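You operate a simulated robot arm through the tools that you are given. There is no shell and no other tool.

You are at the controls of a simulated robot arm. One attempt, no reset.

## Task
Brush the crumbs off the offcut, then roll the seam tape down.
Fine: no pale tape is left; the nylon brush and the seam roller go back. Set down upright: orange nylon brush. What is to be rubbed or washed off counts as gone when no trace of it is left.

Only the result counts: the job must be done as asked and must still hold three seconds after the hand-in. Knocking over, shifting, dropping, spilling or breaking anything else fails it.

## Robot
A 6-joint arm with a four-finger gripper, fixed in place. Base frame: the origin is at the foot of the arm, x ahead of it, y to its left, z up; the work surface is at about z = 800. Readings come in mm, degrees, newtons and seconds.
With the tool pointing down near the work surface it reaches from about 280 to 700 mm from the base axis. Its first joint turns from -166.0 to 166.0 degrees. Payload 3.43 kg.
The tool frame sits at the grasp point between the pads (the TCP): z along the fingers, y along the line on which they close. The tips reach 30 mm beyond it. The gripper opens to 120 mm. The gripper's body begins 85 mm behind the TCP.
Orientation is that of the tool frame in the base frame, as a unit quaternion [x, y, z, w]. With the fingers straight down and closing along the base's y, the tool's x points along the base's -x, its y along +y and its z along -z.

## Interface
- The arm moves only by the tool move_arm. Its argument "commands" is a list that holds one entry, the list of rows, each a list of 7 numbers: the turn, a rotation vector about the base's x, y, z in rad, then the shift along the base's x, y, z in mm, then the gripper command, from -1 (shut) to 1 (fully open), values between in proportion. In form: [[[ax, ay, az, x, y, z, grip], ...]]. A call has 1 to 20 rows; each row is the pose to reach, as a shift and turn from the pose commanded when the call began. Rows are played at 5 a second. More than 50 mm and 8.6 degrees between two rows, or a gripper value outside its range, and nothing of the call is played. Where a pose cannot be reached the arm comes as near as it can. A force on the tool above 90 N (or 10 N above the force at the start of the call, whichever is more), or a blocked arm, ends the call early, and 0.2 s more pass. The fingers move at their own pace and stop on an object; they squeeze with about 26 N. The grip force told is the motor's: it shows also when the fingers shut on nothing. Time passes only in rows, and 0.2 s behind the last, so rows that repeat a pose let the fingers close. The reply holds the time, the measured pose of the TCP, the force on the tool along the base axes, the opening and the grip force, in the units named above and with some noise, with the torque about the TCP (base axes, N m) and any sound that the robot's microphone picked up, and new pictures: "pictures" is both (left out), scene, wrist or none.
- Cameras (640 x 400 px; columns grow to the right, rows downward): "scene" is fixed at [220.6, -648.3, 1579.1]; the picture's right is [0.97, -0.23, 0.00], its down [-0.12, -0.50, -0.86] and it looks along [0.20, 0.84, -0.51] (base axes); focal length 331 px, centre (320, 200). "wrist" rides on the gripper at [71, -17, -121] in the tool frame; the picture's right is [0.23, 0.97, 0.00], its down [-0.81, 0.19, -0.55] and it looks along [-0.54, 0.13, 0.83] (tool axes); focal length 275 px, centre (320, 200). There is no depth. A picture from a camera that has moved, and an enlarged one, comes with that camera's place and axes in the base frame and with its lens.
- move_column(by): slides the trunk up (or, below 0, down) by that many mm; the arm rides with it, the base frame stays. It gives what a move gives, with no picture.
- enlarge(camera, box): a new picture of the part [left, top, right, bottom] of that camera's present view, enlarged. No time passes.
- sign_off(): hands the job in; it is judged then, once.

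Places have to be worked out from the pictures, the camera data and where the tool is seen. Open the gripper and draw the arm clear of the work before you hand the job in, unless the task says otherwise.

The tools are called after "Emit:" by a JSON object that holds its "method" and its "body". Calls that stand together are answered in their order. move_arm: Moves the arm, as the interface text tells. Its arguments: {"type":"object","properties":{"commands":{"type":"array","items":{"type":"array","items":{"type":"array","items":{"type":"number"}}}},"pictures":{"type":"string","enum":["both","scene","wrist","none"]}},"required":["commands"]} The other tools are called the same way: move_column (by) slides the trunk up or down; enlarge (camera, box) takes an enlarged picture of a part of a camera's view; sign_off () hands the job in.

At the start:

```text
clock: 0.0
position: [277.1, 355.2, 1153.4]
ee_rot: [0.0, 1.0, 0.0, 0.0]
ft_force: [0.2, 0.2, -0.3]
wrist_torque: [-0.03, 0.05, -0.03]
width: 119.8
gripper_force: 0.1
trunk travel left (down, up): [-125.0, 315.0]
```

scene: 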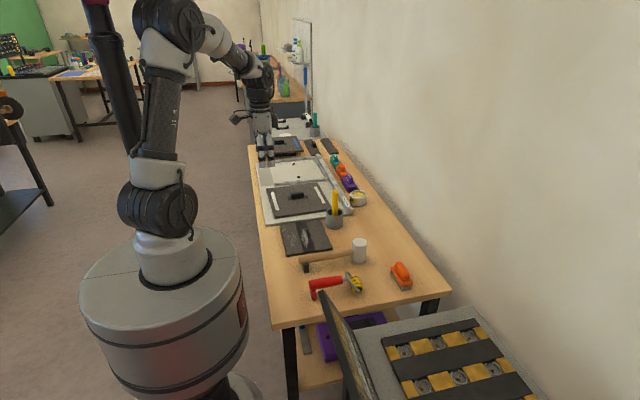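
wrist: 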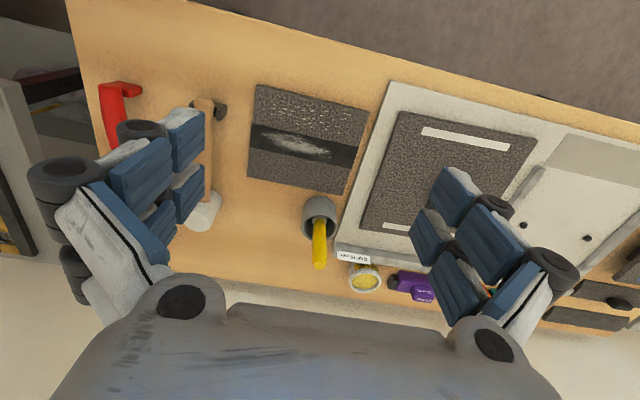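

I'll look closely at the bench first to identify the offcut, the crumbs, the tape and the tools.

Emit:
{"method": "enlarge", "body": {"camera": "scene", "box": [240, 100, 460, 240]}}

Emit:
{"method": "enlarge", "body": {"camera": "scene", "box": [260, 200, 460, 330]}}

Emit:
{"method": "enlarge", "body": {"camera": "wrist", "box": [220, 60, 420, 200]}}

Emit:
{"method": "enlarge", "body": {"camera": "wrist", "box": [300, 80, 640, 340]}}

```text
2.86 times, centred on (350, 170) of scene
camera zoom: at [220.6, -648.3, 1579.1], right [0.97, -0.23, 0.0], down [-0.12, -0.5, -0.86], along [0.2, 0.84, -0.51], focal length 945 px, centre (234, 286)
```

zoom: 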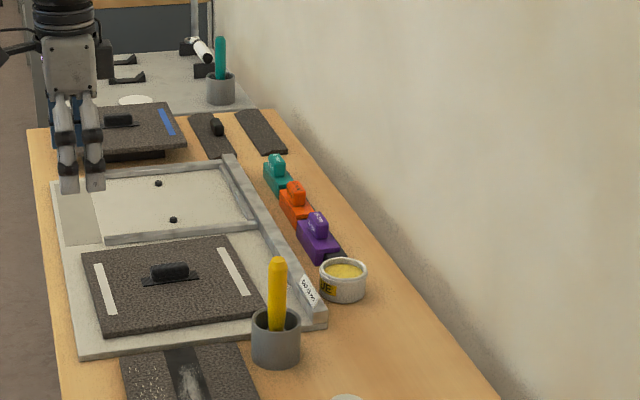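

```text
3.08 times, centred on (360, 265) of scene
camera zoom: at [220.6, -648.3, 1579.1], right [0.97, -0.23, 0.0], down [-0.12, -0.5, -0.86], along [0.2, 0.84, -0.51], focal length 1017 px, centre (197, 0)
```

zoom: 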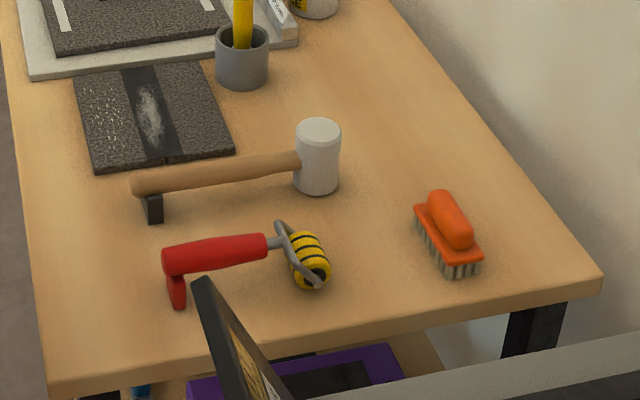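

```text
2.86 times, centred on (320, 130) of wrist
camera zoom: at [204.0, 335.8, 1274.2], right [-0.23, 0.97, 0.0], down [0.81, 0.19, 0.55], along [0.54, 0.13, -0.83], focal length 786 px, centre (320, 400)
```

zoom: 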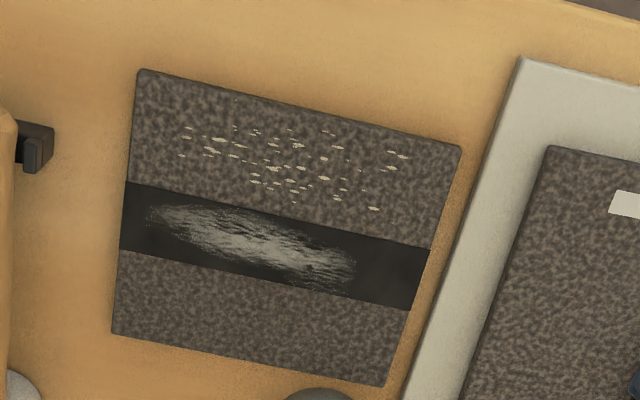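

```text
1.54 times, centred on (470, 210) of wrist
camera zoom: at [204.0, 335.8, 1274.2], right [-0.23, 0.97, 0.0], down [0.81, 0.19, 0.55], along [0.54, 0.13, -0.83], focal length 424 px, centre (89, 185)
```

zoom: 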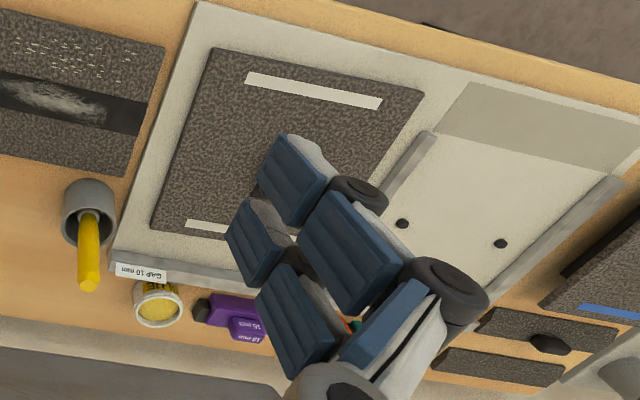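

The offcut is dark carpet at about x 313–485, y 260–450. A dark tape strip runs along y at x≈380–424 with a pale patch, and crumbs lie on its base side. The orange brush is near (665, 64) and the red-handled roller near x 366–509, y≈70. I'll move the wrist camera over the tools at a safe height.

Emit:
{"method": "move_arm", "body": {"commands": [[[0, 0, 0, 15, -35, 0, 1], [0, 0, 0, 30, -70, 0, 1], [0, 0, 0, 45, -105, 0, 1], [0, 0, 0, 61, -140, 0, 1], [0, 0, 0, 76, -175, 0, 1], [0, 0, 0, 92, -210, 0, 1], [0, 0, 0, 108, -245, 0, 1], [0, 0, 0, 123, -280, 0, 1], [0, 0, 0, 123, -280, 0, 1]]]}}

```text
clock: 2.0
position: [401.9, 71.9, 1155.4]
ee_rot: [0.0, 1.0, -0.001, 0.0]
ft_force: [-0.5, -0.8, 0.2]
wrist_torque: [-0.02, 0.0, -0.02]
width: 119.8
gripper_force: 0.0
trunk travel left (down, up): [-125.0, 315.0]
camera wrist: at [328.8, 54.0, 1276.5], right [-0.23, 0.97, 0.0], down [0.81, 0.19, 0.55], along [0.54, 0.13, -0.83], focal length 275 px, centre (320, 200)
```

scene: 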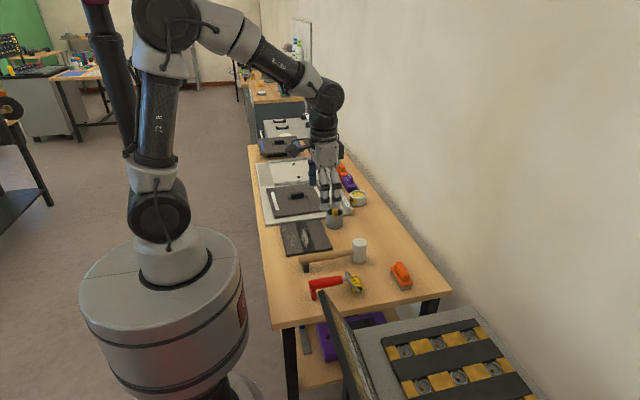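
wrist: 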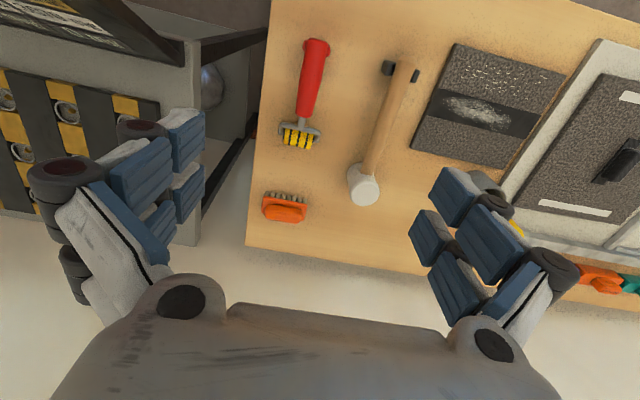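

The wrist camera now sees the roller, the mallet and the brush. I'll enlarge these to get accurate positions and orientations.

Emit:
{"method": "enlarge", "body": {"camera": "wrist", "box": [250, 150, 350, 250]}}

Emit:
{"method": "enlarge", "body": {"camera": "wrist", "box": [250, 20, 420, 210]}}

Emit:
{"method": "enlarge", "body": {"camera": "scene", "box": [290, 235, 430, 315]}}

Emit:
{"method": "enlarge", "body": {"camera": "wrist", "box": [400, 30, 580, 180]}}

```text
4.00 times, centred on (300, 200) of wrist
camera zoom: at [328.8, 54.0, 1276.5], right [-0.23, 0.97, 0.0], down [0.81, 0.19, 0.55], along [0.54, 0.13, -0.83], focal length 1101 px, centre (400, 200)
```

zoom: 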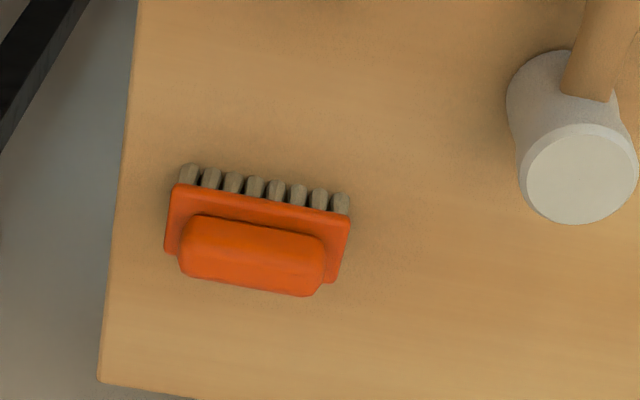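

```text
2.11 times, centred on (335, 115) of wrist
camera zoom: at [328.8, 54.0, 1276.5], right [-0.23, 0.97, 0.0], down [0.81, 0.19, 0.55], along [0.54, 0.13, -0.83], focal length 580 px, centre (288, 379)
```

zoom: 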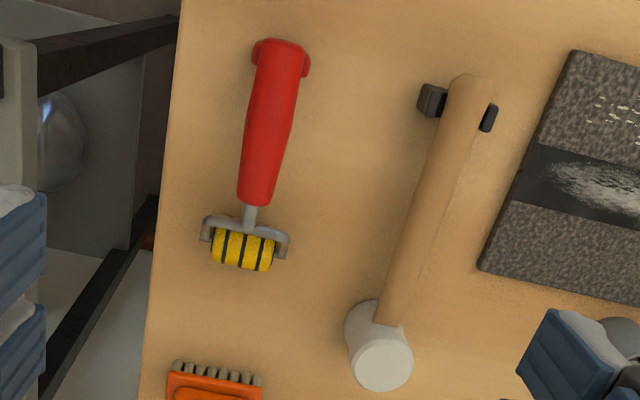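

```text
4.57 times, centred on (360, 275) of scene
camera zoom: at [220.6, -648.3, 1579.1], right [0.97, -0.23, 0.0], down [-0.12, -0.5, -0.86], along [0.2, 0.84, -0.51], focal length 1511 px, centre (137, -143)
```

zoom: 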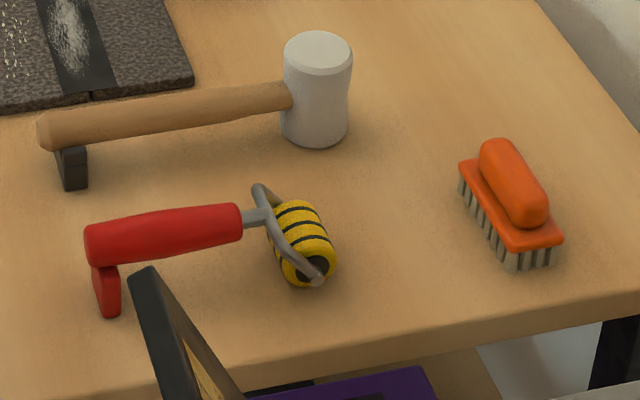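

```text
2.67 times, centred on (490, 105) of wrist
camera zoom: at [328.8, 54.0, 1276.5], right [-0.23, 0.97, 0.0], down [0.81, 0.19, 0.55], along [0.54, 0.13, -0.83], focal length 734 px, centre (-133, 453)
```

zoom: 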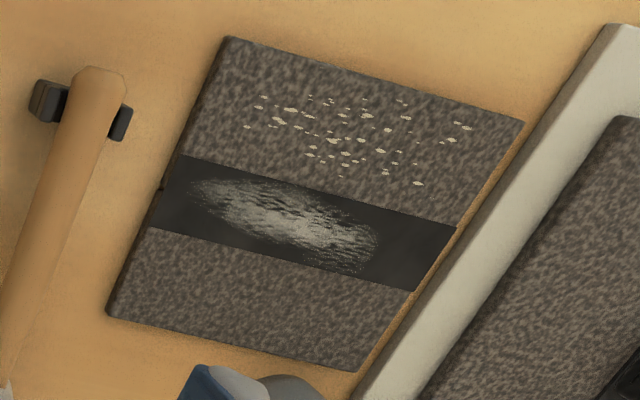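

The brush has its bristles down with its long grip along y, centred near (658, 59). The roller handle runs along x from about 358 to 460 at z≈855, with its wheel at about x 508. I'll check the coloured blocks at the back to be sure none is another brush.

Emit:
{"method": "enlarge", "body": {"camera": "scene", "box": [320, 140, 380, 215]}}

Emit:
{"method": "enlarge", "body": {"camera": "scene", "box": [380, 250, 430, 300]}}

```text
5.33 times, centred on (350, 178) of scene
camera zoom: at [220.6, -648.3, 1579.1], right [0.97, -0.23, 0.0], down [-0.12, -0.5, -0.86], along [0.2, 0.84, -0.51], focal length 1763 px, centre (160, 320)
```

zoom: 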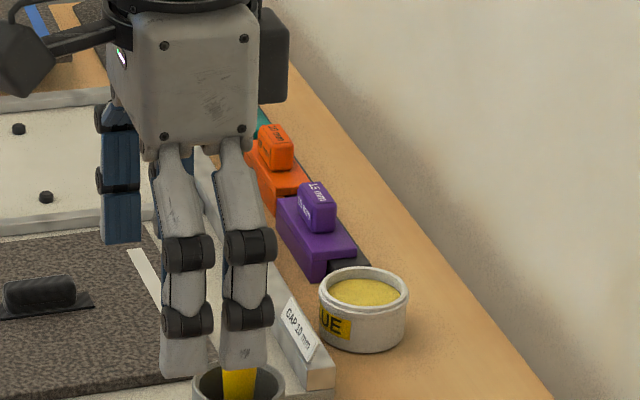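

```text
8.00 times, centred on (405, 275) of scene
camera zoom: at [220.6, -648.3, 1579.1], right [0.97, -0.23, 0.0], down [-0.12, -0.5, -0.86], along [0.2, 0.84, -0.51], focal length 2645 px, centre (-360, -400)
```

zoom: 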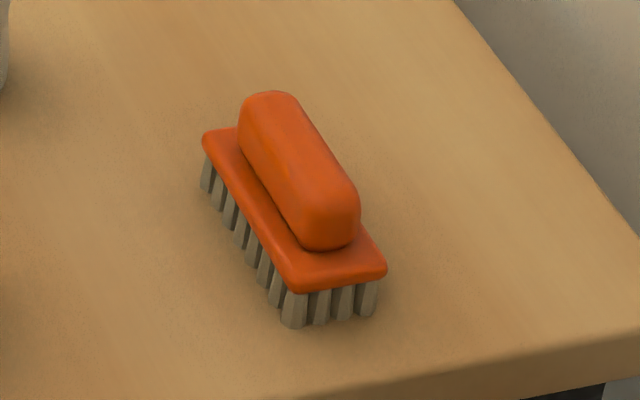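

Those coloured blocks are spacers, so the bristled orange item is the only brush. I'll yaw the gripper 90° so the fingers close along x across the brush's grip, and move above the brush at about z 960.

Emit:
{"method": "move_arm", "body": {"commands": [[[0, 0, 0.1309, 21, -1, -16, 1], [0, 0, 0.2618, 43, -2, -32, 1], [0, 0, 0.3927, 64, -3, -48, 1], [0, 0, 0.5236, 86, -4, -64, 1], [0, 0, 0.6545, 107, -5, -80, 1], [0, 0, 0.7854, 128, -6, -97, 1], [0, 0, 0.9163, 150, -7, -113, 1], [0, 0, 1.0472, 171, -8, -130, 1], [0, 0, 1.1781, 193, -9, -146, 1], [0, 0, 1.309, 214, -10, -162, 1], [0, 0, 1.4399, 236, -12, -178, 1], [0, 0, 1.5708, 257, -14, -195, 1], [0, 0, 1.5708, 257, -14, -195, 1], [0, 0, 1.5708, 257, -14, -195, 1]]]}}

```text
clock: 5.0
position: [657.3, 62.3, 958.6]
ee_rot: [0.707, -0.707, -0.001, 0.0]
ft_force: [0.0, -0.6, 0.8]
wrist_torque: [0.01, -0.01, 0.02]
width: 119.8
gripper_force: 0.1
trunk travel left (down, up): [-125.0, 315.0]
camera wrist: at [671.9, -12.1, 1079.0], right [-0.97, -0.23, 0.0], down [-0.19, 0.81, 0.55], along [-0.13, 0.54, -0.83], focal length 275 px, centre (320, 200)
```

scene: 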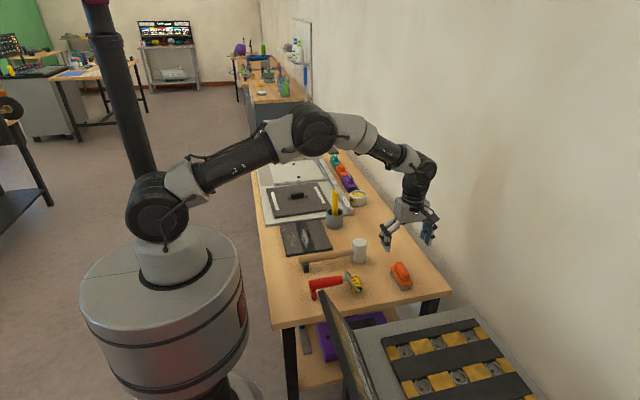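
wrist: 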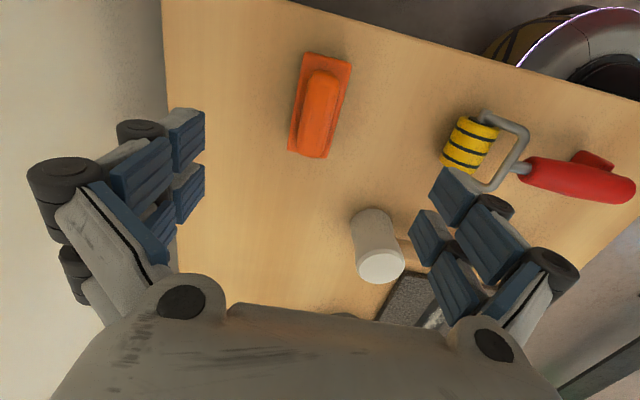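

I'll enlarge the wrist view around the brush to refine its position from this closer viewpoint.

Emit:
{"method": "enlarge", "body": {"camera": "wrist", "box": [260, 40, 380, 170]}}

```text
3.08 times, centred on (320, 105) of wrist
camera zoom: at [671.9, -12.1, 1079.0], right [-0.97, -0.23, 0.0], down [-0.19, 0.81, 0.55], along [-0.13, 0.54, -0.83], focal length 847 px, centre (320, 492)
```

zoom: 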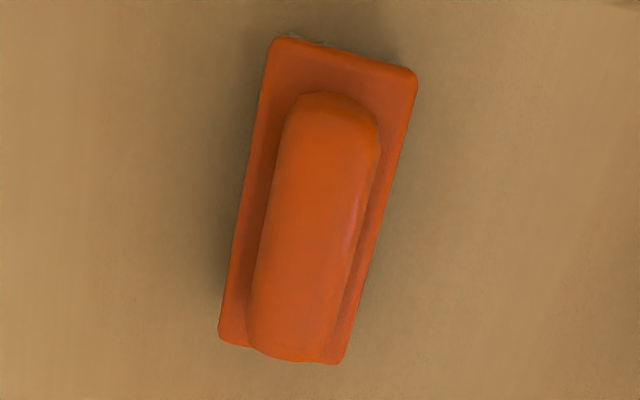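

The brush plate measures x 638–678, y 14–102, so it is centred at about (658, 58), with its top near z 826 and the grip above that. I'll descend with the fingers partly open so the tips stop just above the plate.

Emit:
{"method": "move_arm", "body": {"commands": [[[0, 0, 0, 0, -2, -20, 0.3], [0, 0, 0, 0, -4, -40, 0.3], [0, 0, 0, 0, -4, -60, 0.3], [0, 0, 0, 0, -4, -75, 0.3], [0, 0, 0, 0, -4, -88, 0.3], [0, 0, 0, 0, -4, -95, 0.3], [0, 0, 0, 0, -4, -98, 0.3], [0, 0, 0, 0, -4, -98, 0.3]]]}}

```text
clock: 6.8
position: [656.8, 55.5, 861.2]
ee_rot: [0.708, -0.707, 0.0, 0.0]
ft_force: [0.4, -0.1, 0.2]
wrist_torque: [-0.02, -0.03, 0.01]
width: 77.9
gripper_force: 0.0
trunk travel left (down, up): [-125.0, 315.0]
camera wrist: at [672.1, -17.4, 981.8], right [-0.97, -0.23, 0.0], down [-0.19, 0.81, 0.55], along [-0.13, 0.54, -0.83], focal length 275 px, centre (320, 200)
```

scene: 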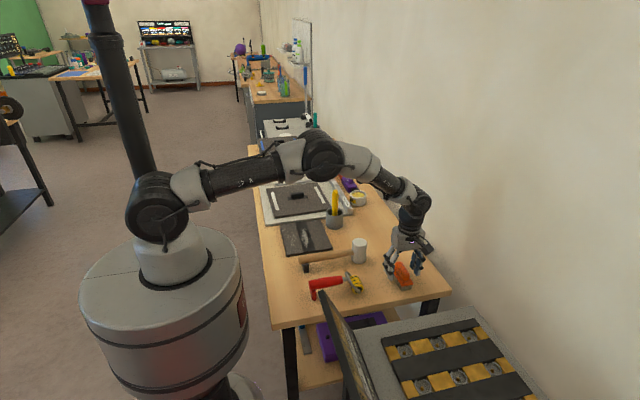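
wrist: 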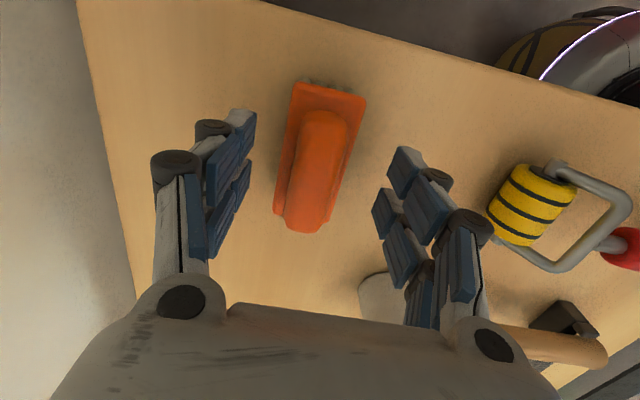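

The fingers straddle the grip. I'll zoom in the scene view to check the tip height against the brush plate before closing.

Emit:
{"method": "enlarge", "body": {"camera": "scene", "box": [370, 230, 450, 300]}}

Emit:
{"method": "enlarge", "body": {"camera": "wrist", "box": [220, 70, 440, 270]}}

```text
5.71 times, centred on (410, 265) of scene
camera zoom: at [220.6, -648.3, 1579.1], right [0.97, -0.23, 0.0], down [-0.12, -0.5, -0.86], along [0.2, 0.84, -0.51], focal length 1889 px, centre (-194, -171)
```

zoom: 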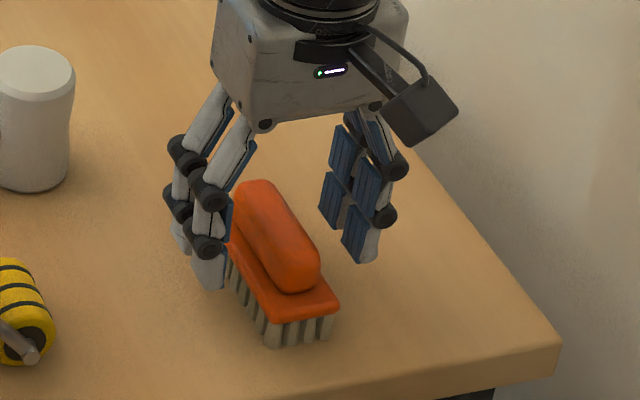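

```text
2.00 times, centred on (330, 170) of wrist
camera zoom: at [672.1, -17.4, 981.8], right [-0.97, -0.23, 0.0], down [-0.19, 0.81, 0.55], along [-0.13, 0.54, -0.83], focal length 551 px, centre (300, 260)
```

zoom: 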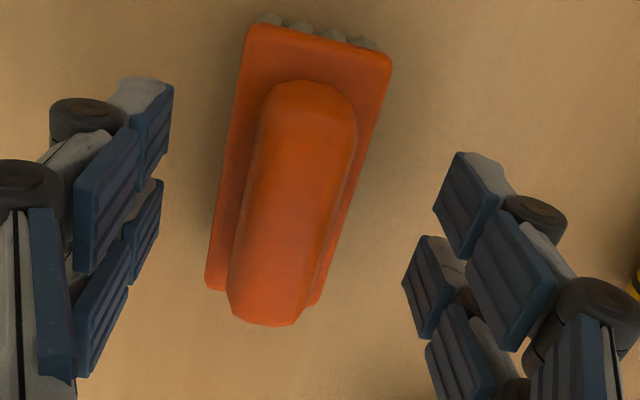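

The tips appear to be just above the plate level. I'll close the gripper on the grip.

Emit:
{"method": "move_arm", "body": {"commands": [[[0, 0, 0, 0, 0, 0, -1], [0, 0, 0, 0, 0, 0, -1], [0, 0, 0, 0, 0, 0, -1], [0, 0, 0, 0, 0, 0, -1], [0, 0, 0, 0, 0, 0, -1], [0, 0, 0, 0, 0, 0, -1]]]}}

```text
clock: 8.2
position: [656.4, 56.6, 860.4]
ee_rot: [0.707, -0.707, 0.0, 0.0]
ft_force: [0.0, 0.4, 0.2]
wrist_torque: [0.01, 0.0, -0.02]
width: 25.5
gripper_force: 26.0
trunk travel left (down, up): [-125.0, 315.0]
camera wrist: at [672.1, -17.4, 981.9], right [-0.97, -0.23, 0.0], down [-0.19, 0.81, 0.55], along [-0.13, 0.54, -0.83], focal length 275 px, centre (320, 200)
```

scene: 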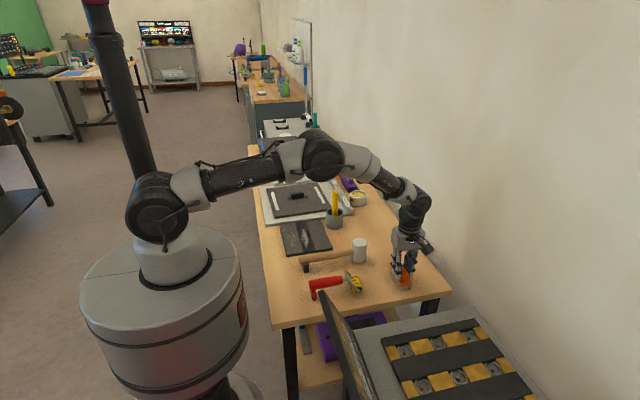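
wrist: 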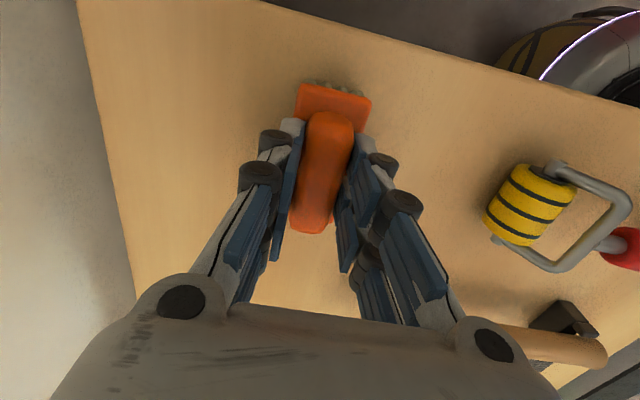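

The brush is gripped at 25.5 mm width. I'll lift it straight up 110 mm, then carry it high over the offcut to about (385, 325).

Emit:
{"method": "move_arm", "body": {"commands": [[[0, 0, 0, 0, 0, 15, -1], [0, 0, 0, 0, 0, 40, -1], [0, 0, 0, 0, 0, 70, -1], [0, 0, 0, 0, 0, 100, -1], [0, 0, 0, -12, 12, 110, -1], [0, 0, 0, -36, 36, 110, -1], [0, 0, 0, -60, 60, 110, -1], [0, 0, 0, -85, 85, 110, -1], [0, 0, 0, -110, 110, 110, -1], [0, 0, 0, -136, 135, 110, -1], [0, 0, 0, -162, 160, 110, -1], [0, 0, 0, -188, 185, 110, -1], [0, 0, 0, -214, 210, 110, -1], [0, 0, 0, -238, 235, 110, -1], [0, 0, 0, -258, 258, 110, -1], [0, 0, 0, -272, 268, 110, -1], [0, 0, 0, -272, 268, 110, -1]]]}}

```text
clock: 11.8
position: [380.8, 326.2, 969.4]
ee_rot: [-0.707, 0.707, 0.001, 0.0]
ft_force: [0.9, -0.1, -1.3]
wrist_torque: [-0.02, -0.01, 0.03]
width: 25.5
gripper_force: 25.9
trunk travel left (down, up): [-125.0, 315.0]
camera wrist: at [397.2, 252.7, 1090.9], right [-0.97, -0.23, 0.0], down [-0.19, 0.81, 0.55], along [-0.13, 0.54, -0.83], focal length 275 px, centre (320, 200)
```

scene: 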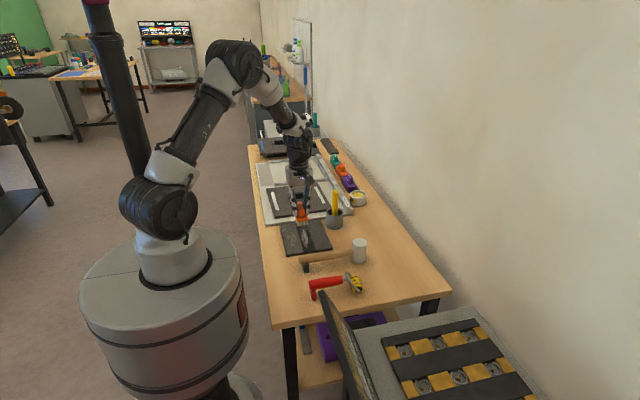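
wrist: 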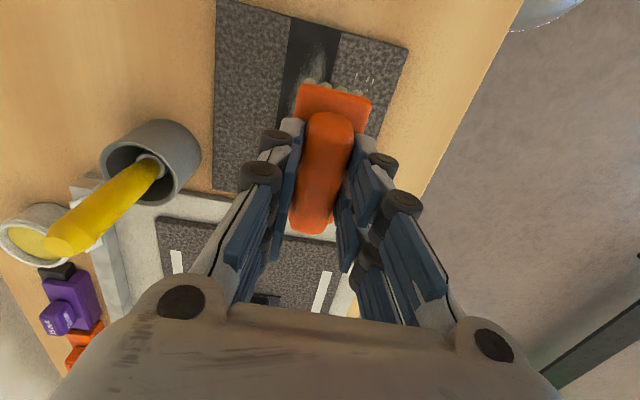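

Brush held and hovering over the offcut; the crumbs' edges match my earlier estimate. I'll lower it on the tape side of the crumbs to a little above the surface, and then find contact gently.

Emit:
{"method": "move_arm", "body": {"commands": [[[0, 0, 0, 6, -5, -20, -1], [0, 0, 0, 12, -5, -45, -1], [0, 0, 0, 12, -5, -70, -1], [0, 0, 0, 12, -5, -85, -1], [0, 0, 0, 12, -5, -93, -1], [0, 0, 0, 12, -5, -97, -1], [0, 0, 0, 12, -5, -97, -1]]]}}

Emit:
{"method": "move_arm", "body": {"commands": [[[0, 0, 0, 0, 0, -1.5, -1], [0, 0, 0, 0, 0, -1.5, -1]]], "pictures": "none"}}

```text
clock: 13.4
position: [396.9, 321.1, 872.7]
ee_rot: [-0.707, 0.707, 0.001, 0.0]
ft_force: [0.3, -0.3, 2.5]
wrist_torque: [-0.15, -0.02, 0.03]
width: 25.4
gripper_force: 26.0
trunk travel left (down, up): [-125.0, 315.0]
camera wrist: at [412.2, 246.1, 993.9], right [-0.97, -0.23, 0.0], down [-0.19, 0.81, 0.55], along [-0.13, 0.54, -0.83], focal length 275 px, centre (320, 200)
```

scene: 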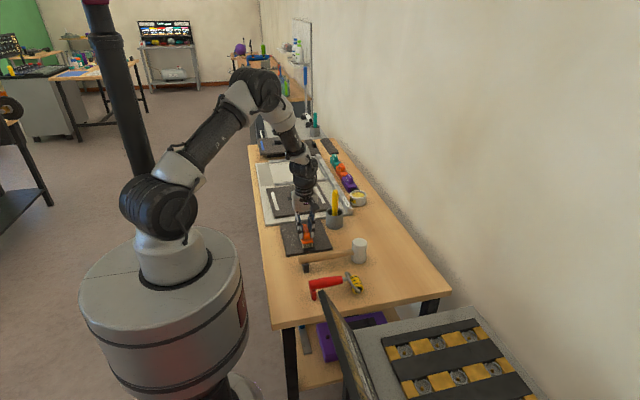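
wrist: 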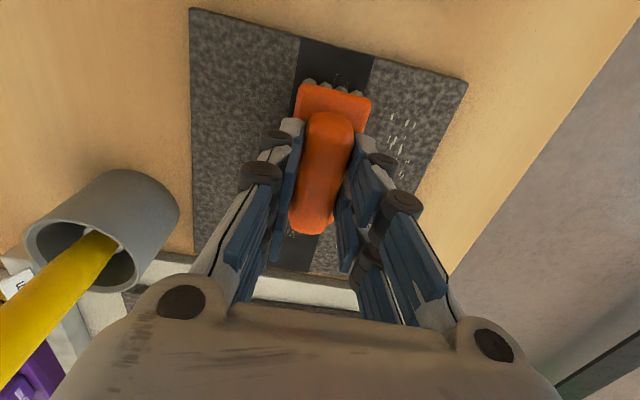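

```text
clock: 14.0
position: [396.8, 319.3, 872.0]
ee_rot: [0.707, -0.707, 0.0, -0.002]
ft_force: [-0.1, -2.6, 20.2]
wrist_torque: [-0.43, -0.04, 0.02]
width: 25.6
gripper_force: 26.0
trunk travel left (down, up): [-125.0, 315.0]
```

Contact is at about z 872, with 20 N after pressing 1.5 mm. I'll ease off half a millimetre and sweep toward -x off the near edge of the offcut, watching the force.

Emit:
{"method": "move_arm", "body": {"commands": [[[0, 0, 0, 0, 0, 0.5, -1], [0, 0, 0, -8, 0, 0.5, -1], [0, 0, 0, -16, 0, 0.5, -1], [0, 0, 0, -24, 0, 0.5, -1], [0, 0, 0, -32, 0, 0.5, -1], [0, 0, 0, -40, 0, 0.5, -1]]]}}

```text
clock: 15.4
position: [357.2, 320.2, 873.8]
ee_rot: [-0.707, 0.707, 0.0, 0.0]
ft_force: [5.8, 0.9, 17.4]
wrist_torque: [0.46, -0.15, -0.13]
width: 25.4
gripper_force: 25.9
trunk travel left (down, up): [-125.0, 315.0]
camera wrist: at [372.4, 246.0, 993.6], right [-0.97, -0.23, 0.0], down [-0.19, 0.81, 0.55], along [-0.13, 0.54, -0.83], focal length 275 px, centre (320, 200)
```

scene: 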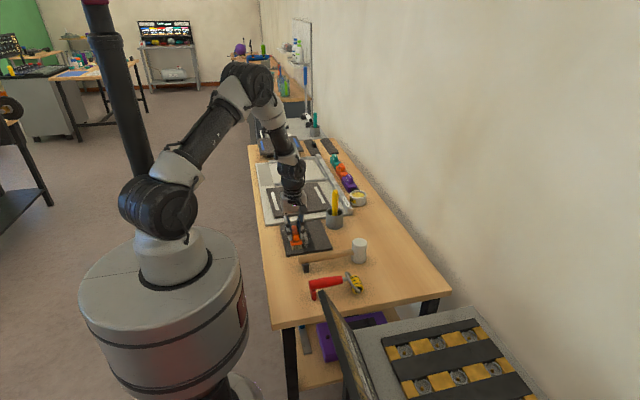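
wrist: 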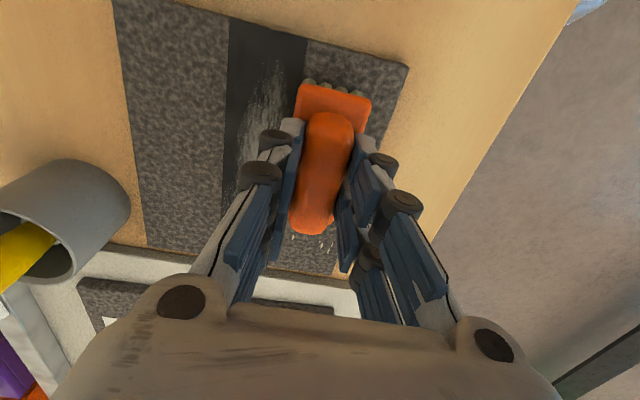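

The offcut hasn't moved (corner still at ~(314, 258)), and the force is about 17 N. I'll continue the sweep off the edge, then lift so I can see the result.

Emit:
{"method": "move_arm", "body": {"commands": [[[0, 0, 0, -8, 0, 0, -1], [0, 0, 0, -16, 0, 0, -1], [0, 0, 0, -24, 0, 0, -1], [0, 0, 0, -32, 0, 0, -1], [0, 0, 0, -40, 0, 0, -1], [0, 0, 0, -48, 0, 0, -1], [0, 0, 0, -56, 0, 0, -1], [0, 0, 0, -64, 0, 0, -1], [0, 0, 0, -72, 0, 0, -1], [0, 0, 0, -78, 0, 0, -1], [0, 0, 0, -78, 0, 20, -1], [0, 0, 0, -78, 0, 50, -1]]]}}

```text
clock: 18.0
position: [276.5, 318.1, 922.8]
ee_rot: [-0.707, 0.708, -0.001, -0.001]
ft_force: [1.2, -0.3, -1.0]
wrist_torque: [0.01, -0.01, 0.01]
width: 25.5
gripper_force: 25.8
trunk travel left (down, up): [-125.0, 315.0]
camera wrist: at [292.8, 243.7, 1044.5], right [-0.97, -0.23, 0.0], down [-0.19, 0.81, 0.55], along [-0.13, 0.54, -0.83], focal length 275 px, centre (320, 200)
```

scene: 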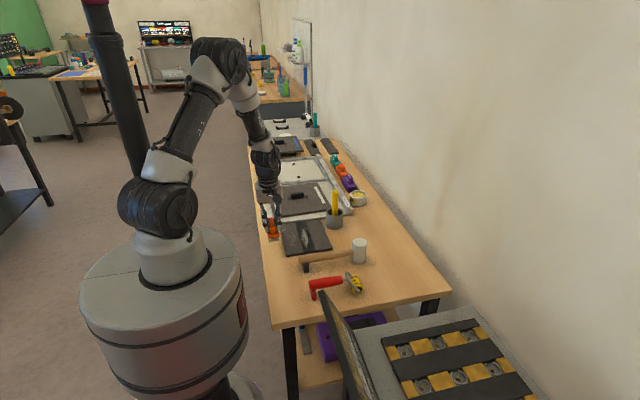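
wrist: 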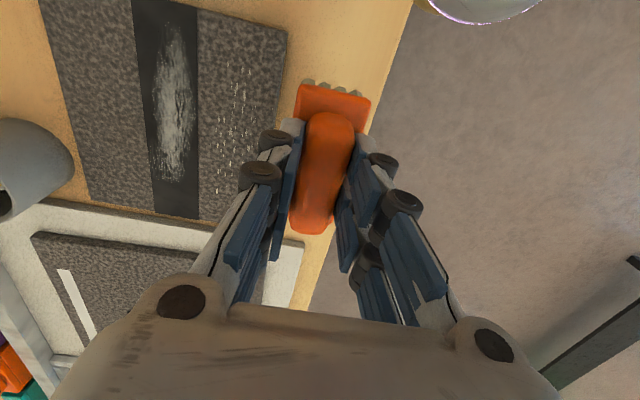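

Emit:
{"method": "enlarge", "body": {"camera": "wrist", "box": [130, 10, 290, 230]}}

Emit:
{"method": "enlarge", "body": {"camera": "scene", "box": [270, 210, 340, 260]}}

```text
1.82 times, centred on (210, 120) of wrist
camera zoom: at [292.8, 243.7, 1044.5], right [-0.97, -0.23, 0.0], down [-0.19, 0.81, 0.55], along [-0.13, 0.54, -0.83], focal length 500 px, centre (520, 346)
```

zoom: 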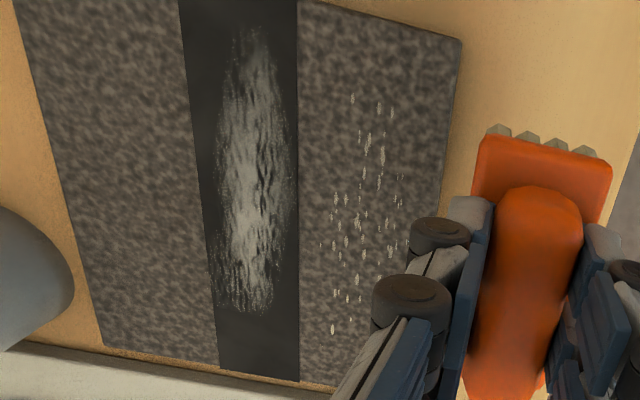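

```text
8.00 times, centred on (305, 235) of scene
camera zoom: at [220.6, -648.3, 1579.1], right [0.97, -0.23, 0.0], down [-0.12, -0.5, -0.86], along [0.2, 0.84, -0.51], focal length 2645 px, centre (440, -80)
```

zoom: 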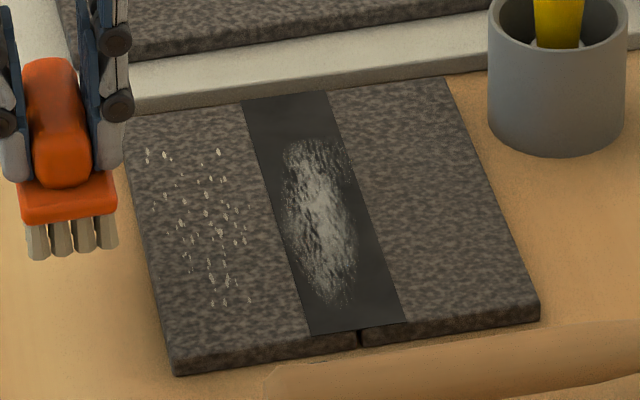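

One pass thinned the crumbs but traces remain in that strip. I'll scrub back and forth over the crumb area at the same height, keeping off the tape.

Emit:
{"method": "move_arm", "body": {"commands": [[[0, 0, 0, 30, 0, 0, -1], [0, 0, 0, 61, 0, -15, -1], [0, 0, 0, 61, 0, -40, -1], [0, 0, 0, 61, 0, -50.3, -1], [0, 0, 0, 47, 0, -50.3, -1], [0, 0, 0, 33, 0, -50.3, -1], [0, 0, 0, 21, 0, -50.3, -1], [0, 0, 0, 35, 0, -50.3, -1], [0, 0, 0, 49, 0, -50.3, -1], [0, 0, 0, 63, 0, -50.3, -1], [0, 0, 0, 77, 0, -50.3, -1], [0, 0, 0, 91, 0, -50.3, -1], [0, 0, 0, 77, 0, -50.3, -1], [0, 0, 0, 63, 0, -50.3, -1], [0, 0, 0, 49, 0, -50.3, -1], [0, 0, 0, 35, 0, -50.3, -1], [0, 0, 0, 21, 0, -50.3, -1], [0, 0, 0, 35, 0, -50.3, -1], [0, 0, 0, 49, 0, -50.3, -1], [0, 0, 0, 63, 0, -50.3, -1]]], "pictures": "scene"}}

```text
clock: 22.2
position: [343.4, 318.3, 872.5]
ee_rot: [-0.707, 0.707, 0.0, 0.0]
ft_force: [0.6, -0.9, 0.2]
wrist_torque: [0.1, -0.01, -0.01]
width: 25.7
gripper_force: 25.9
trunk travel left (down, up): [-125.0, 315.0]
```

scene: 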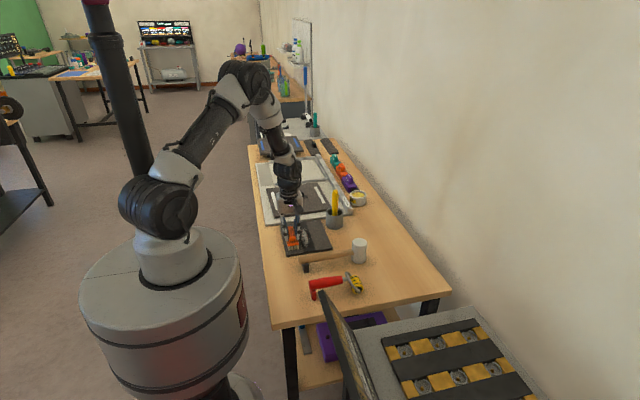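

The force is nearly zero here, so the brush is barely touching. I'll press down in small steps to find a firm contact.

Emit:
{"method": "move_arm", "body": {"commands": [[[0, 0, 0, 0, 0, -1, -1], [0, 0, 0, 0, 0, -1, -1]]], "pictures": "none"}}

Emit:
{"method": "move_arm", "body": {"commands": [[[0, 0, 0, 0, 0, -0.7, -1], [0, 0, 0, 0, 0, -0.7, -1]]], "pictures": "none"}}

```text
clock: 22.8
position: [342.3, 320.6, 871.4]
ee_rot: [0.707, -0.707, 0.0, -0.001]
ft_force: [4.3, -1.3, 11.1]
wrist_torque: [-0.21, 0.04, 0.02]
width: 26.0
gripper_force: 25.7
trunk travel left (down, up): [-125.0, 315.0]
```

```text
clock: 23.4
position: [343.6, 319.6, 871.7]
ee_rot: [-0.707, 0.707, -0.001, 0.003]
ft_force: [6.6, -0.6, 21.4]
wrist_torque: [-0.28, -0.25, 0.08]
width: 25.8
gripper_force: 25.8
trunk travel left (down, up): [-125.0, 315.0]
```

Now about 20 N of contact. I'll scrub back and forth over the crumb strip at this height.

Emit:
{"method": "move_arm", "body": {"commands": [[[0, 0, 0, -12, 0, 0, -1], [0, 0, 0, -24, 0, 0, -1], [0, 0, 0, -36, 0, 0, -1], [0, 0, 0, -24, 0, 0, -1], [0, 0, 0, -12, 0, 0, -1], [0, 0, 0, 0, 0, 0, -1], [0, 0, 0, 12, 0, 0, -1], [0, 0, 0, 24, 0, 0, -1], [0, 0, 0, 32, 0, 0, -1], [0, 0, 0, 20, 0, 0, -1], [0, 0, 0, 8, 0, 0, -1], [0, 0, 0, -4, 0, 0, -1], [0, 0, 0, -16, 0, 0, -1], [0, 0, 0, -28, 0, 0, -1], [0, 0, 0, -40, 0, 0, -1], [0, 0, 0, -52, 0, 0, -1], [0, 0, 0, -62, 0, 0, -1], [0, 0, 0, -62, 0, 25, -1], [0, 0, 0, -62, 0, 50, -1]]]}}

Emit:
{"method": "enlarge", "body": {"camera": "wrist", "box": [130, 10, 290, 230]}}

Emit:
{"method": "enlarge", "body": {"camera": "scene", "box": [270, 210, 340, 260]}}

```text
clock: 27.4
position: [277.7, 318.7, 918.7]
ee_rot: [-0.706, 0.708, 0.0, 0.0]
ft_force: [0.2, 0.3, -1.6]
wrist_torque: [0.01, 0.0, 0.0]
width: 25.4
gripper_force: 25.9
trunk travel left (down, up): [-125.0, 315.0]
camera wrist: at [293.1, 244.8, 1040.2], right [-0.97, -0.23, 0.0], down [-0.19, 0.81, 0.55], along [-0.13, 0.54, -0.83], focal length 275 px, centre (320, 200)
```

scene: 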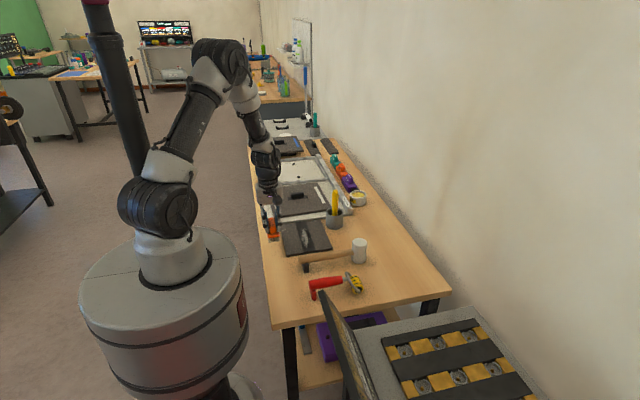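
wrist: 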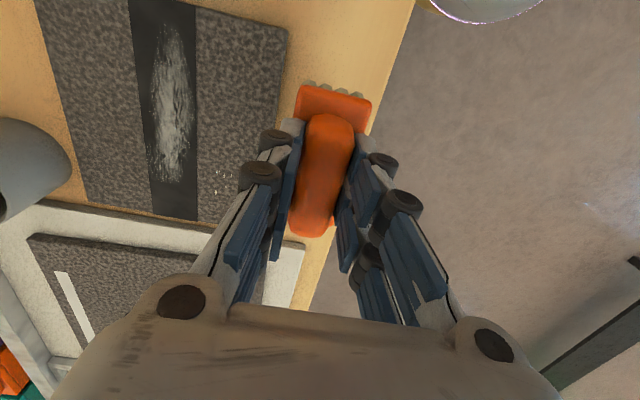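

```text
1.82 times, centred on (210, 120) of wrist
camera zoom: at [293.1, 244.8, 1040.2], right [-0.97, -0.23, 0.0], down [-0.19, 0.81, 0.55], along [-0.13, 0.54, -0.83], focal length 500 px, centre (520, 346)
```

zoom: 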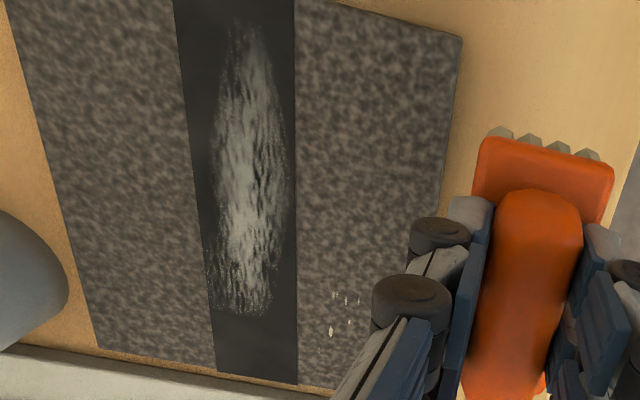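

```text
8.00 times, centred on (305, 235) of scene
camera zoom: at [220.6, -648.3, 1579.1], right [0.97, -0.23, 0.0], down [-0.12, -0.5, -0.86], along [0.2, 0.84, -0.51], focal length 2645 px, centre (440, -80)
```

zoom: 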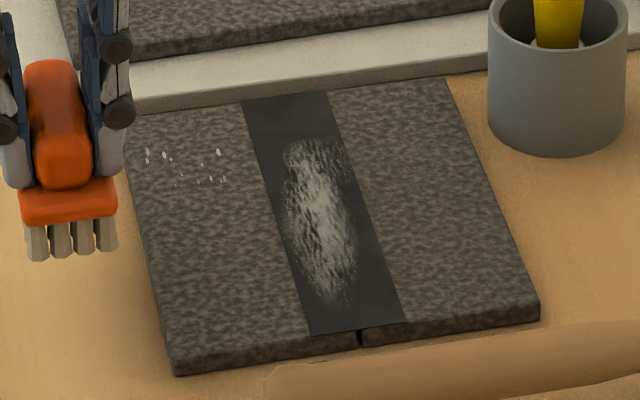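

Firm contact removes them: the y<365 strip is clean and only crumbs at y≈365–420 remain. I'll move to a second strip at y≈388 and lower to contact.

Emit:
{"method": "move_arm", "body": {"commands": [[[0, 0, 0, 15, 20, 0, -1], [0, 0, 0, 30, 40, 0, -1], [0, 0, 0, 45, 60, 0, -1], [0, 0, 0, 62, 68, 0, -1], [0, 0, 0, 62, 68, -20, -1], [0, 0, 0, 62, 68, -40, -1], [0, 0, 0, 62, 68, -47, -1], [0, 0, 0, 62, 68, -49, -1], [0, 0, 0, 62, 68, -49, -1]]], "pictures": "wrist"}}

Emit:
{"method": "move_arm", "body": {"commands": [[[0, 0, 0, 0, 0, -0.8, -1], [0, 0, 0, 0, 0, -0.8, -1]]], "pictures": "none"}}

```text
clock: 29.4
position: [342.6, 389.4, 871.9]
ee_rot: [0.708, -0.707, -0.001, 0.0]
ft_force: [-0.9, -0.3, -0.7]
wrist_torque: [-0.01, 0.02, -0.03]
width: 25.7
gripper_force: 26.7
trunk travel left (down, up): [-125.0, 315.0]
camera wrist: at [357.5, 315.3, 992.9], right [-0.97, -0.23, 0.0], down [-0.19, 0.81, 0.55], along [-0.13, 0.54, -0.83], focal length 275 px, centre (320, 200)
```

wrist: 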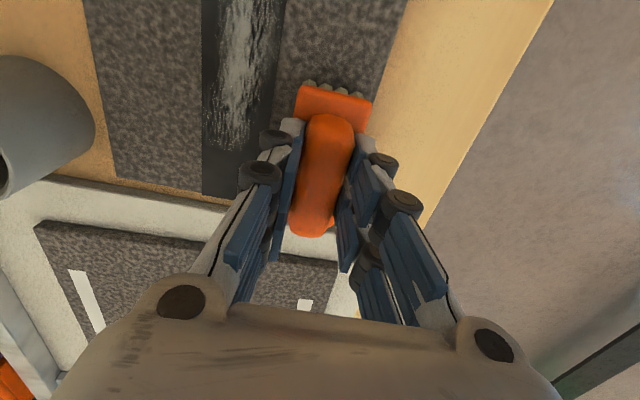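

```text
clock: 30.0
position: [341.9, 389.1, 870.7]
ee_rot: [-0.707, 0.708, 0.001, 0.0]
ft_force: [-0.7, 0.3, -1.6]
wrist_torque: [0.0, -0.02, 0.0]
width: 25.9
gripper_force: 25.8
trunk travel left (down, up): [-125.0, 315.0]
```

Still no contact at this strip, so I'll continue down in small steps.

Emit:
{"method": "move_arm", "body": {"commands": [[[0, 0, 0, 0, 0, -0.8, -1], [0, 0, 0, 0, 0, -0.8, -1]]], "pictures": "none"}}

Emit:
{"method": "move_arm", "body": {"commands": [[[0, 0, 0, 0, 0, -0.8, -1], [0, 0, 0, 0, 0, -0.8, -1]]], "pictures": "none"}}

```text
clock: 30.6
position: [340.7, 389.0, 870.0]
ee_rot: [-0.707, 0.708, -0.001, 0.0]
ft_force: [0.4, 0.5, -0.8]
wrist_torque: [0.0, 0.01, -0.01]
width: 25.6
gripper_force: 25.9
trunk travel left (down, up): [-125.0, 315.0]
```

```text
clock: 31.2
position: [340.5, 388.5, 869.9]
ee_rot: [0.708, -0.706, 0.0, -0.002]
ft_force: [0.9, 1.2, 6.1]
wrist_torque: [-0.2, -0.04, 0.02]
width: 25.5
gripper_force: 25.4
trunk travel left (down, up): [-125.0, 315.0]
```

Contact started (6 N). I'll press about 1.2 mm more and scrub back and forth, then sweep off the edge and lift.

Emit:
{"method": "move_arm", "body": {"commands": [[[0, 0, 0, 0, 0, -0.6, -1], [0, 0, 0, 0, 0, -1.2, -1], [0, 0, 0, -10, 0, -1.2, -1], [0, 0, 0, -22, 0, -1.2, -1]]], "pictures": "none"}}

Emit:
{"method": "move_arm", "body": {"commands": [[[0, 0, 0, -10, 0, 0, -1], [0, 0, 0, 2, 0, 0, -1], [0, 0, 0, 14, 0, 0, -1], [0, 0, 0, 26, 0, 0, -1], [0, 0, 0, 38, 0, 0, -1], [0, 0, 0, 50, 0, 0, -1], [0, 0, 0, 38, 0, 0, -1], [0, 0, 0, 26, 0, 0, -1], [0, 0, 0, 14, 0, 0, -1], [0, 0, 0, 2, 0, 0, -1], [0, 0, 0, -10, 0, 0, -1], [0, 0, 0, 2, 0, 0, -1], [0, 0, 0, 14, 0, 0, -1]]], "pictures": "none"}}

```text
clock: 32.2
position: [320.6, 386.7, 870.3]
ee_rot: [0.707, -0.707, -0.001, -0.001]
ft_force: [5.8, 1.0, 25.3]
wrist_torque: [0.18, -0.23, 0.01]
width: 25.6
gripper_force: 25.9
trunk travel left (down, up): [-125.0, 315.0]
```

```text
clock: 35.0
position: [331.9, 386.0, 868.9]
ee_rot: [0.707, -0.707, 0.0, -0.001]
ft_force: [-11.4, -2.6, 38.9]
wrist_torque: [0.42, 0.55, 0.09]
width: 25.7
gripper_force: 26.4
trunk travel left (down, up): [-125.0, 315.0]
```

Force has risen to about 39 N, so I'll ease up slightly, finish with a last stroke off the edge, lift and look.

Emit:
{"method": "move_arm", "body": {"commands": [[[0, 0, 0, 0, 0, 0.6, -1], [0, 0, 0, 12, 0, 0.6, -1], [0, 0, 0, 24, 0, 0.6, -1], [0, 0, 0, 36, 0, 0.6, -1], [0, 0, 0, 24, 0, 0.6, -1], [0, 0, 0, 12, 0, 0.6, -1], [0, 0, 0, 0, 0, 0.6, -1], [0, 0, 0, -12, 0, 0.6, -1], [0, 0, 0, -24, 0, 0.6, -1], [0, 0, 0, -36, 0, 0.6, -1], [0, 0, 0, -48, 0, 0.6, -1], [0, 0, 0, -56, 0, 0.6, -1], [0, 0, 0, -56, 0, 20, -1], [0, 0, 0, -56, 0, 50, -1], [0, 0, 0, -56, -30, 60, -1], [0, 0, 0, -56, -70, 60, -1]]]}}

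Emit:
{"method": "enlarge", "body": {"camera": "wrist", "box": [130, 10, 290, 230]}}

Emit:
{"method": "enlarge", "body": {"camera": "scene", "box": [270, 210, 340, 260]}}

```text
clock: 38.4
position: [278.2, 318.5, 928.1]
ee_rot: [-0.707, 0.707, 0.0, 0.0]
ft_force: [0.0, 0.0, -1.4]
wrist_torque: [0.04, -0.02, -0.04]
width: 25.7
gripper_force: 26.0
trunk travel left (down, up): [-125.0, 315.0]
camera wrist: at [293.4, 244.8, 1049.3], right [-0.97, -0.23, 0.0], down [-0.19, 0.81, 0.55], along [-0.13, 0.54, -0.83], focal length 275 px, centre (320, 200)
```

scene: 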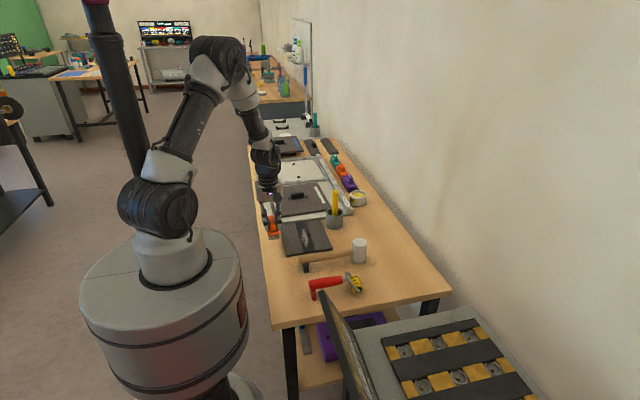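
wrist: 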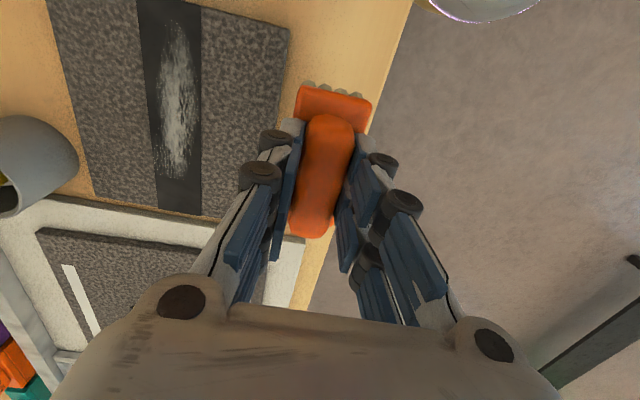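

```text
1.82 times, centred on (210, 120) of wrist
camera zoom: at [293.4, 244.8, 1049.3], right [-0.97, -0.23, 0.0], down [-0.19, 0.81, 0.55], along [-0.13, 0.54, -0.83], focal length 500 px, centre (520, 346)
```

zoom: 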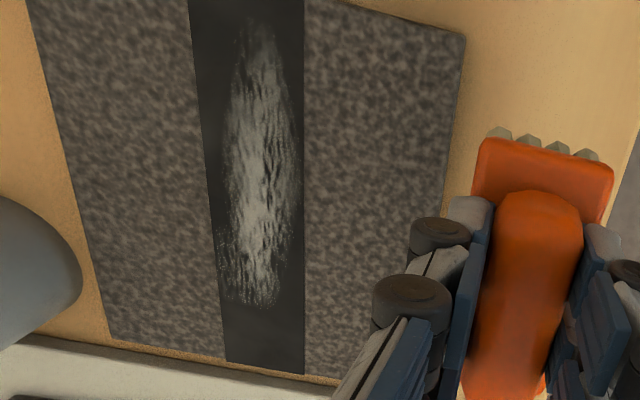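

```text
8.00 times, centred on (305, 235) of scene
camera zoom: at [220.6, -648.3, 1579.1], right [0.97, -0.23, 0.0], down [-0.12, -0.5, -0.86], along [0.2, 0.84, -0.51], focal length 2645 px, centre (440, -80)
```

zoom: 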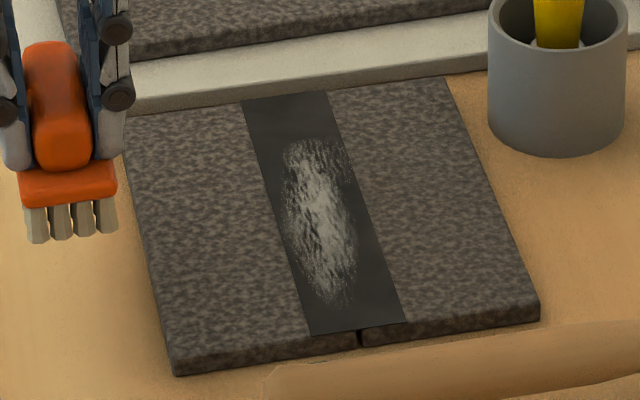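

The crumbs look gone. I'll zoom tighter on the crumb area to be sure no trace is left.

Emit:
{"method": "enlarge", "body": {"camera": "scene", "box": [280, 220, 312, 258]}}

Emit:
{"method": "enlarge", "body": {"camera": "wrist", "box": [195, 10, 295, 110]}}

Emit:
{"method": "enlarge", "body": {"camera": "wrist", "box": [190, 100, 290, 220]}}

```text
10.53 times, centred on (296, 239) of scene
camera zoom: at [220.6, -648.3, 1579.1], right [0.97, -0.23, 0.0], down [-0.12, -0.5, -0.86], along [0.2, 0.84, -0.51], focal length 3480 px, centre (573, -210)
```

zoom: 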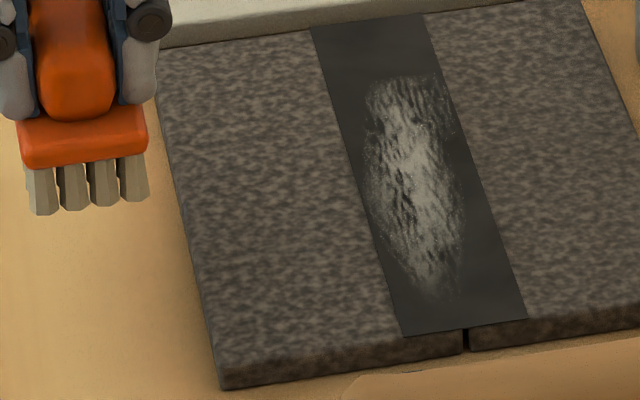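

```text
4.00 times, centred on (245, 60) of wrist
camera zoom: at [293.4, 244.8, 1049.3], right [-0.97, -0.23, 0.0], down [-0.19, 0.81, 0.55], along [-0.13, 0.54, -0.83], focal length 1101 px, centre (620, 760)
```

zoom: 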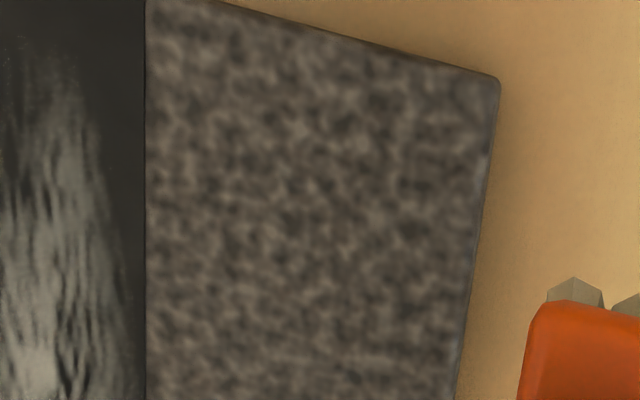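

```text
3.33 times, centred on (240, 160) of wrist
camera zoom: at [293.4, 244.8, 1049.3], right [-0.97, -0.23, 0.0], down [-0.19, 0.81, 0.55], along [-0.13, 0.54, -0.83], focal length 918 px, centre (587, 333)
```

zoom: 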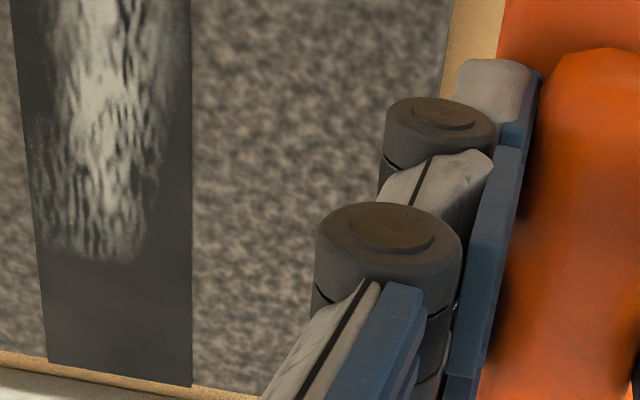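

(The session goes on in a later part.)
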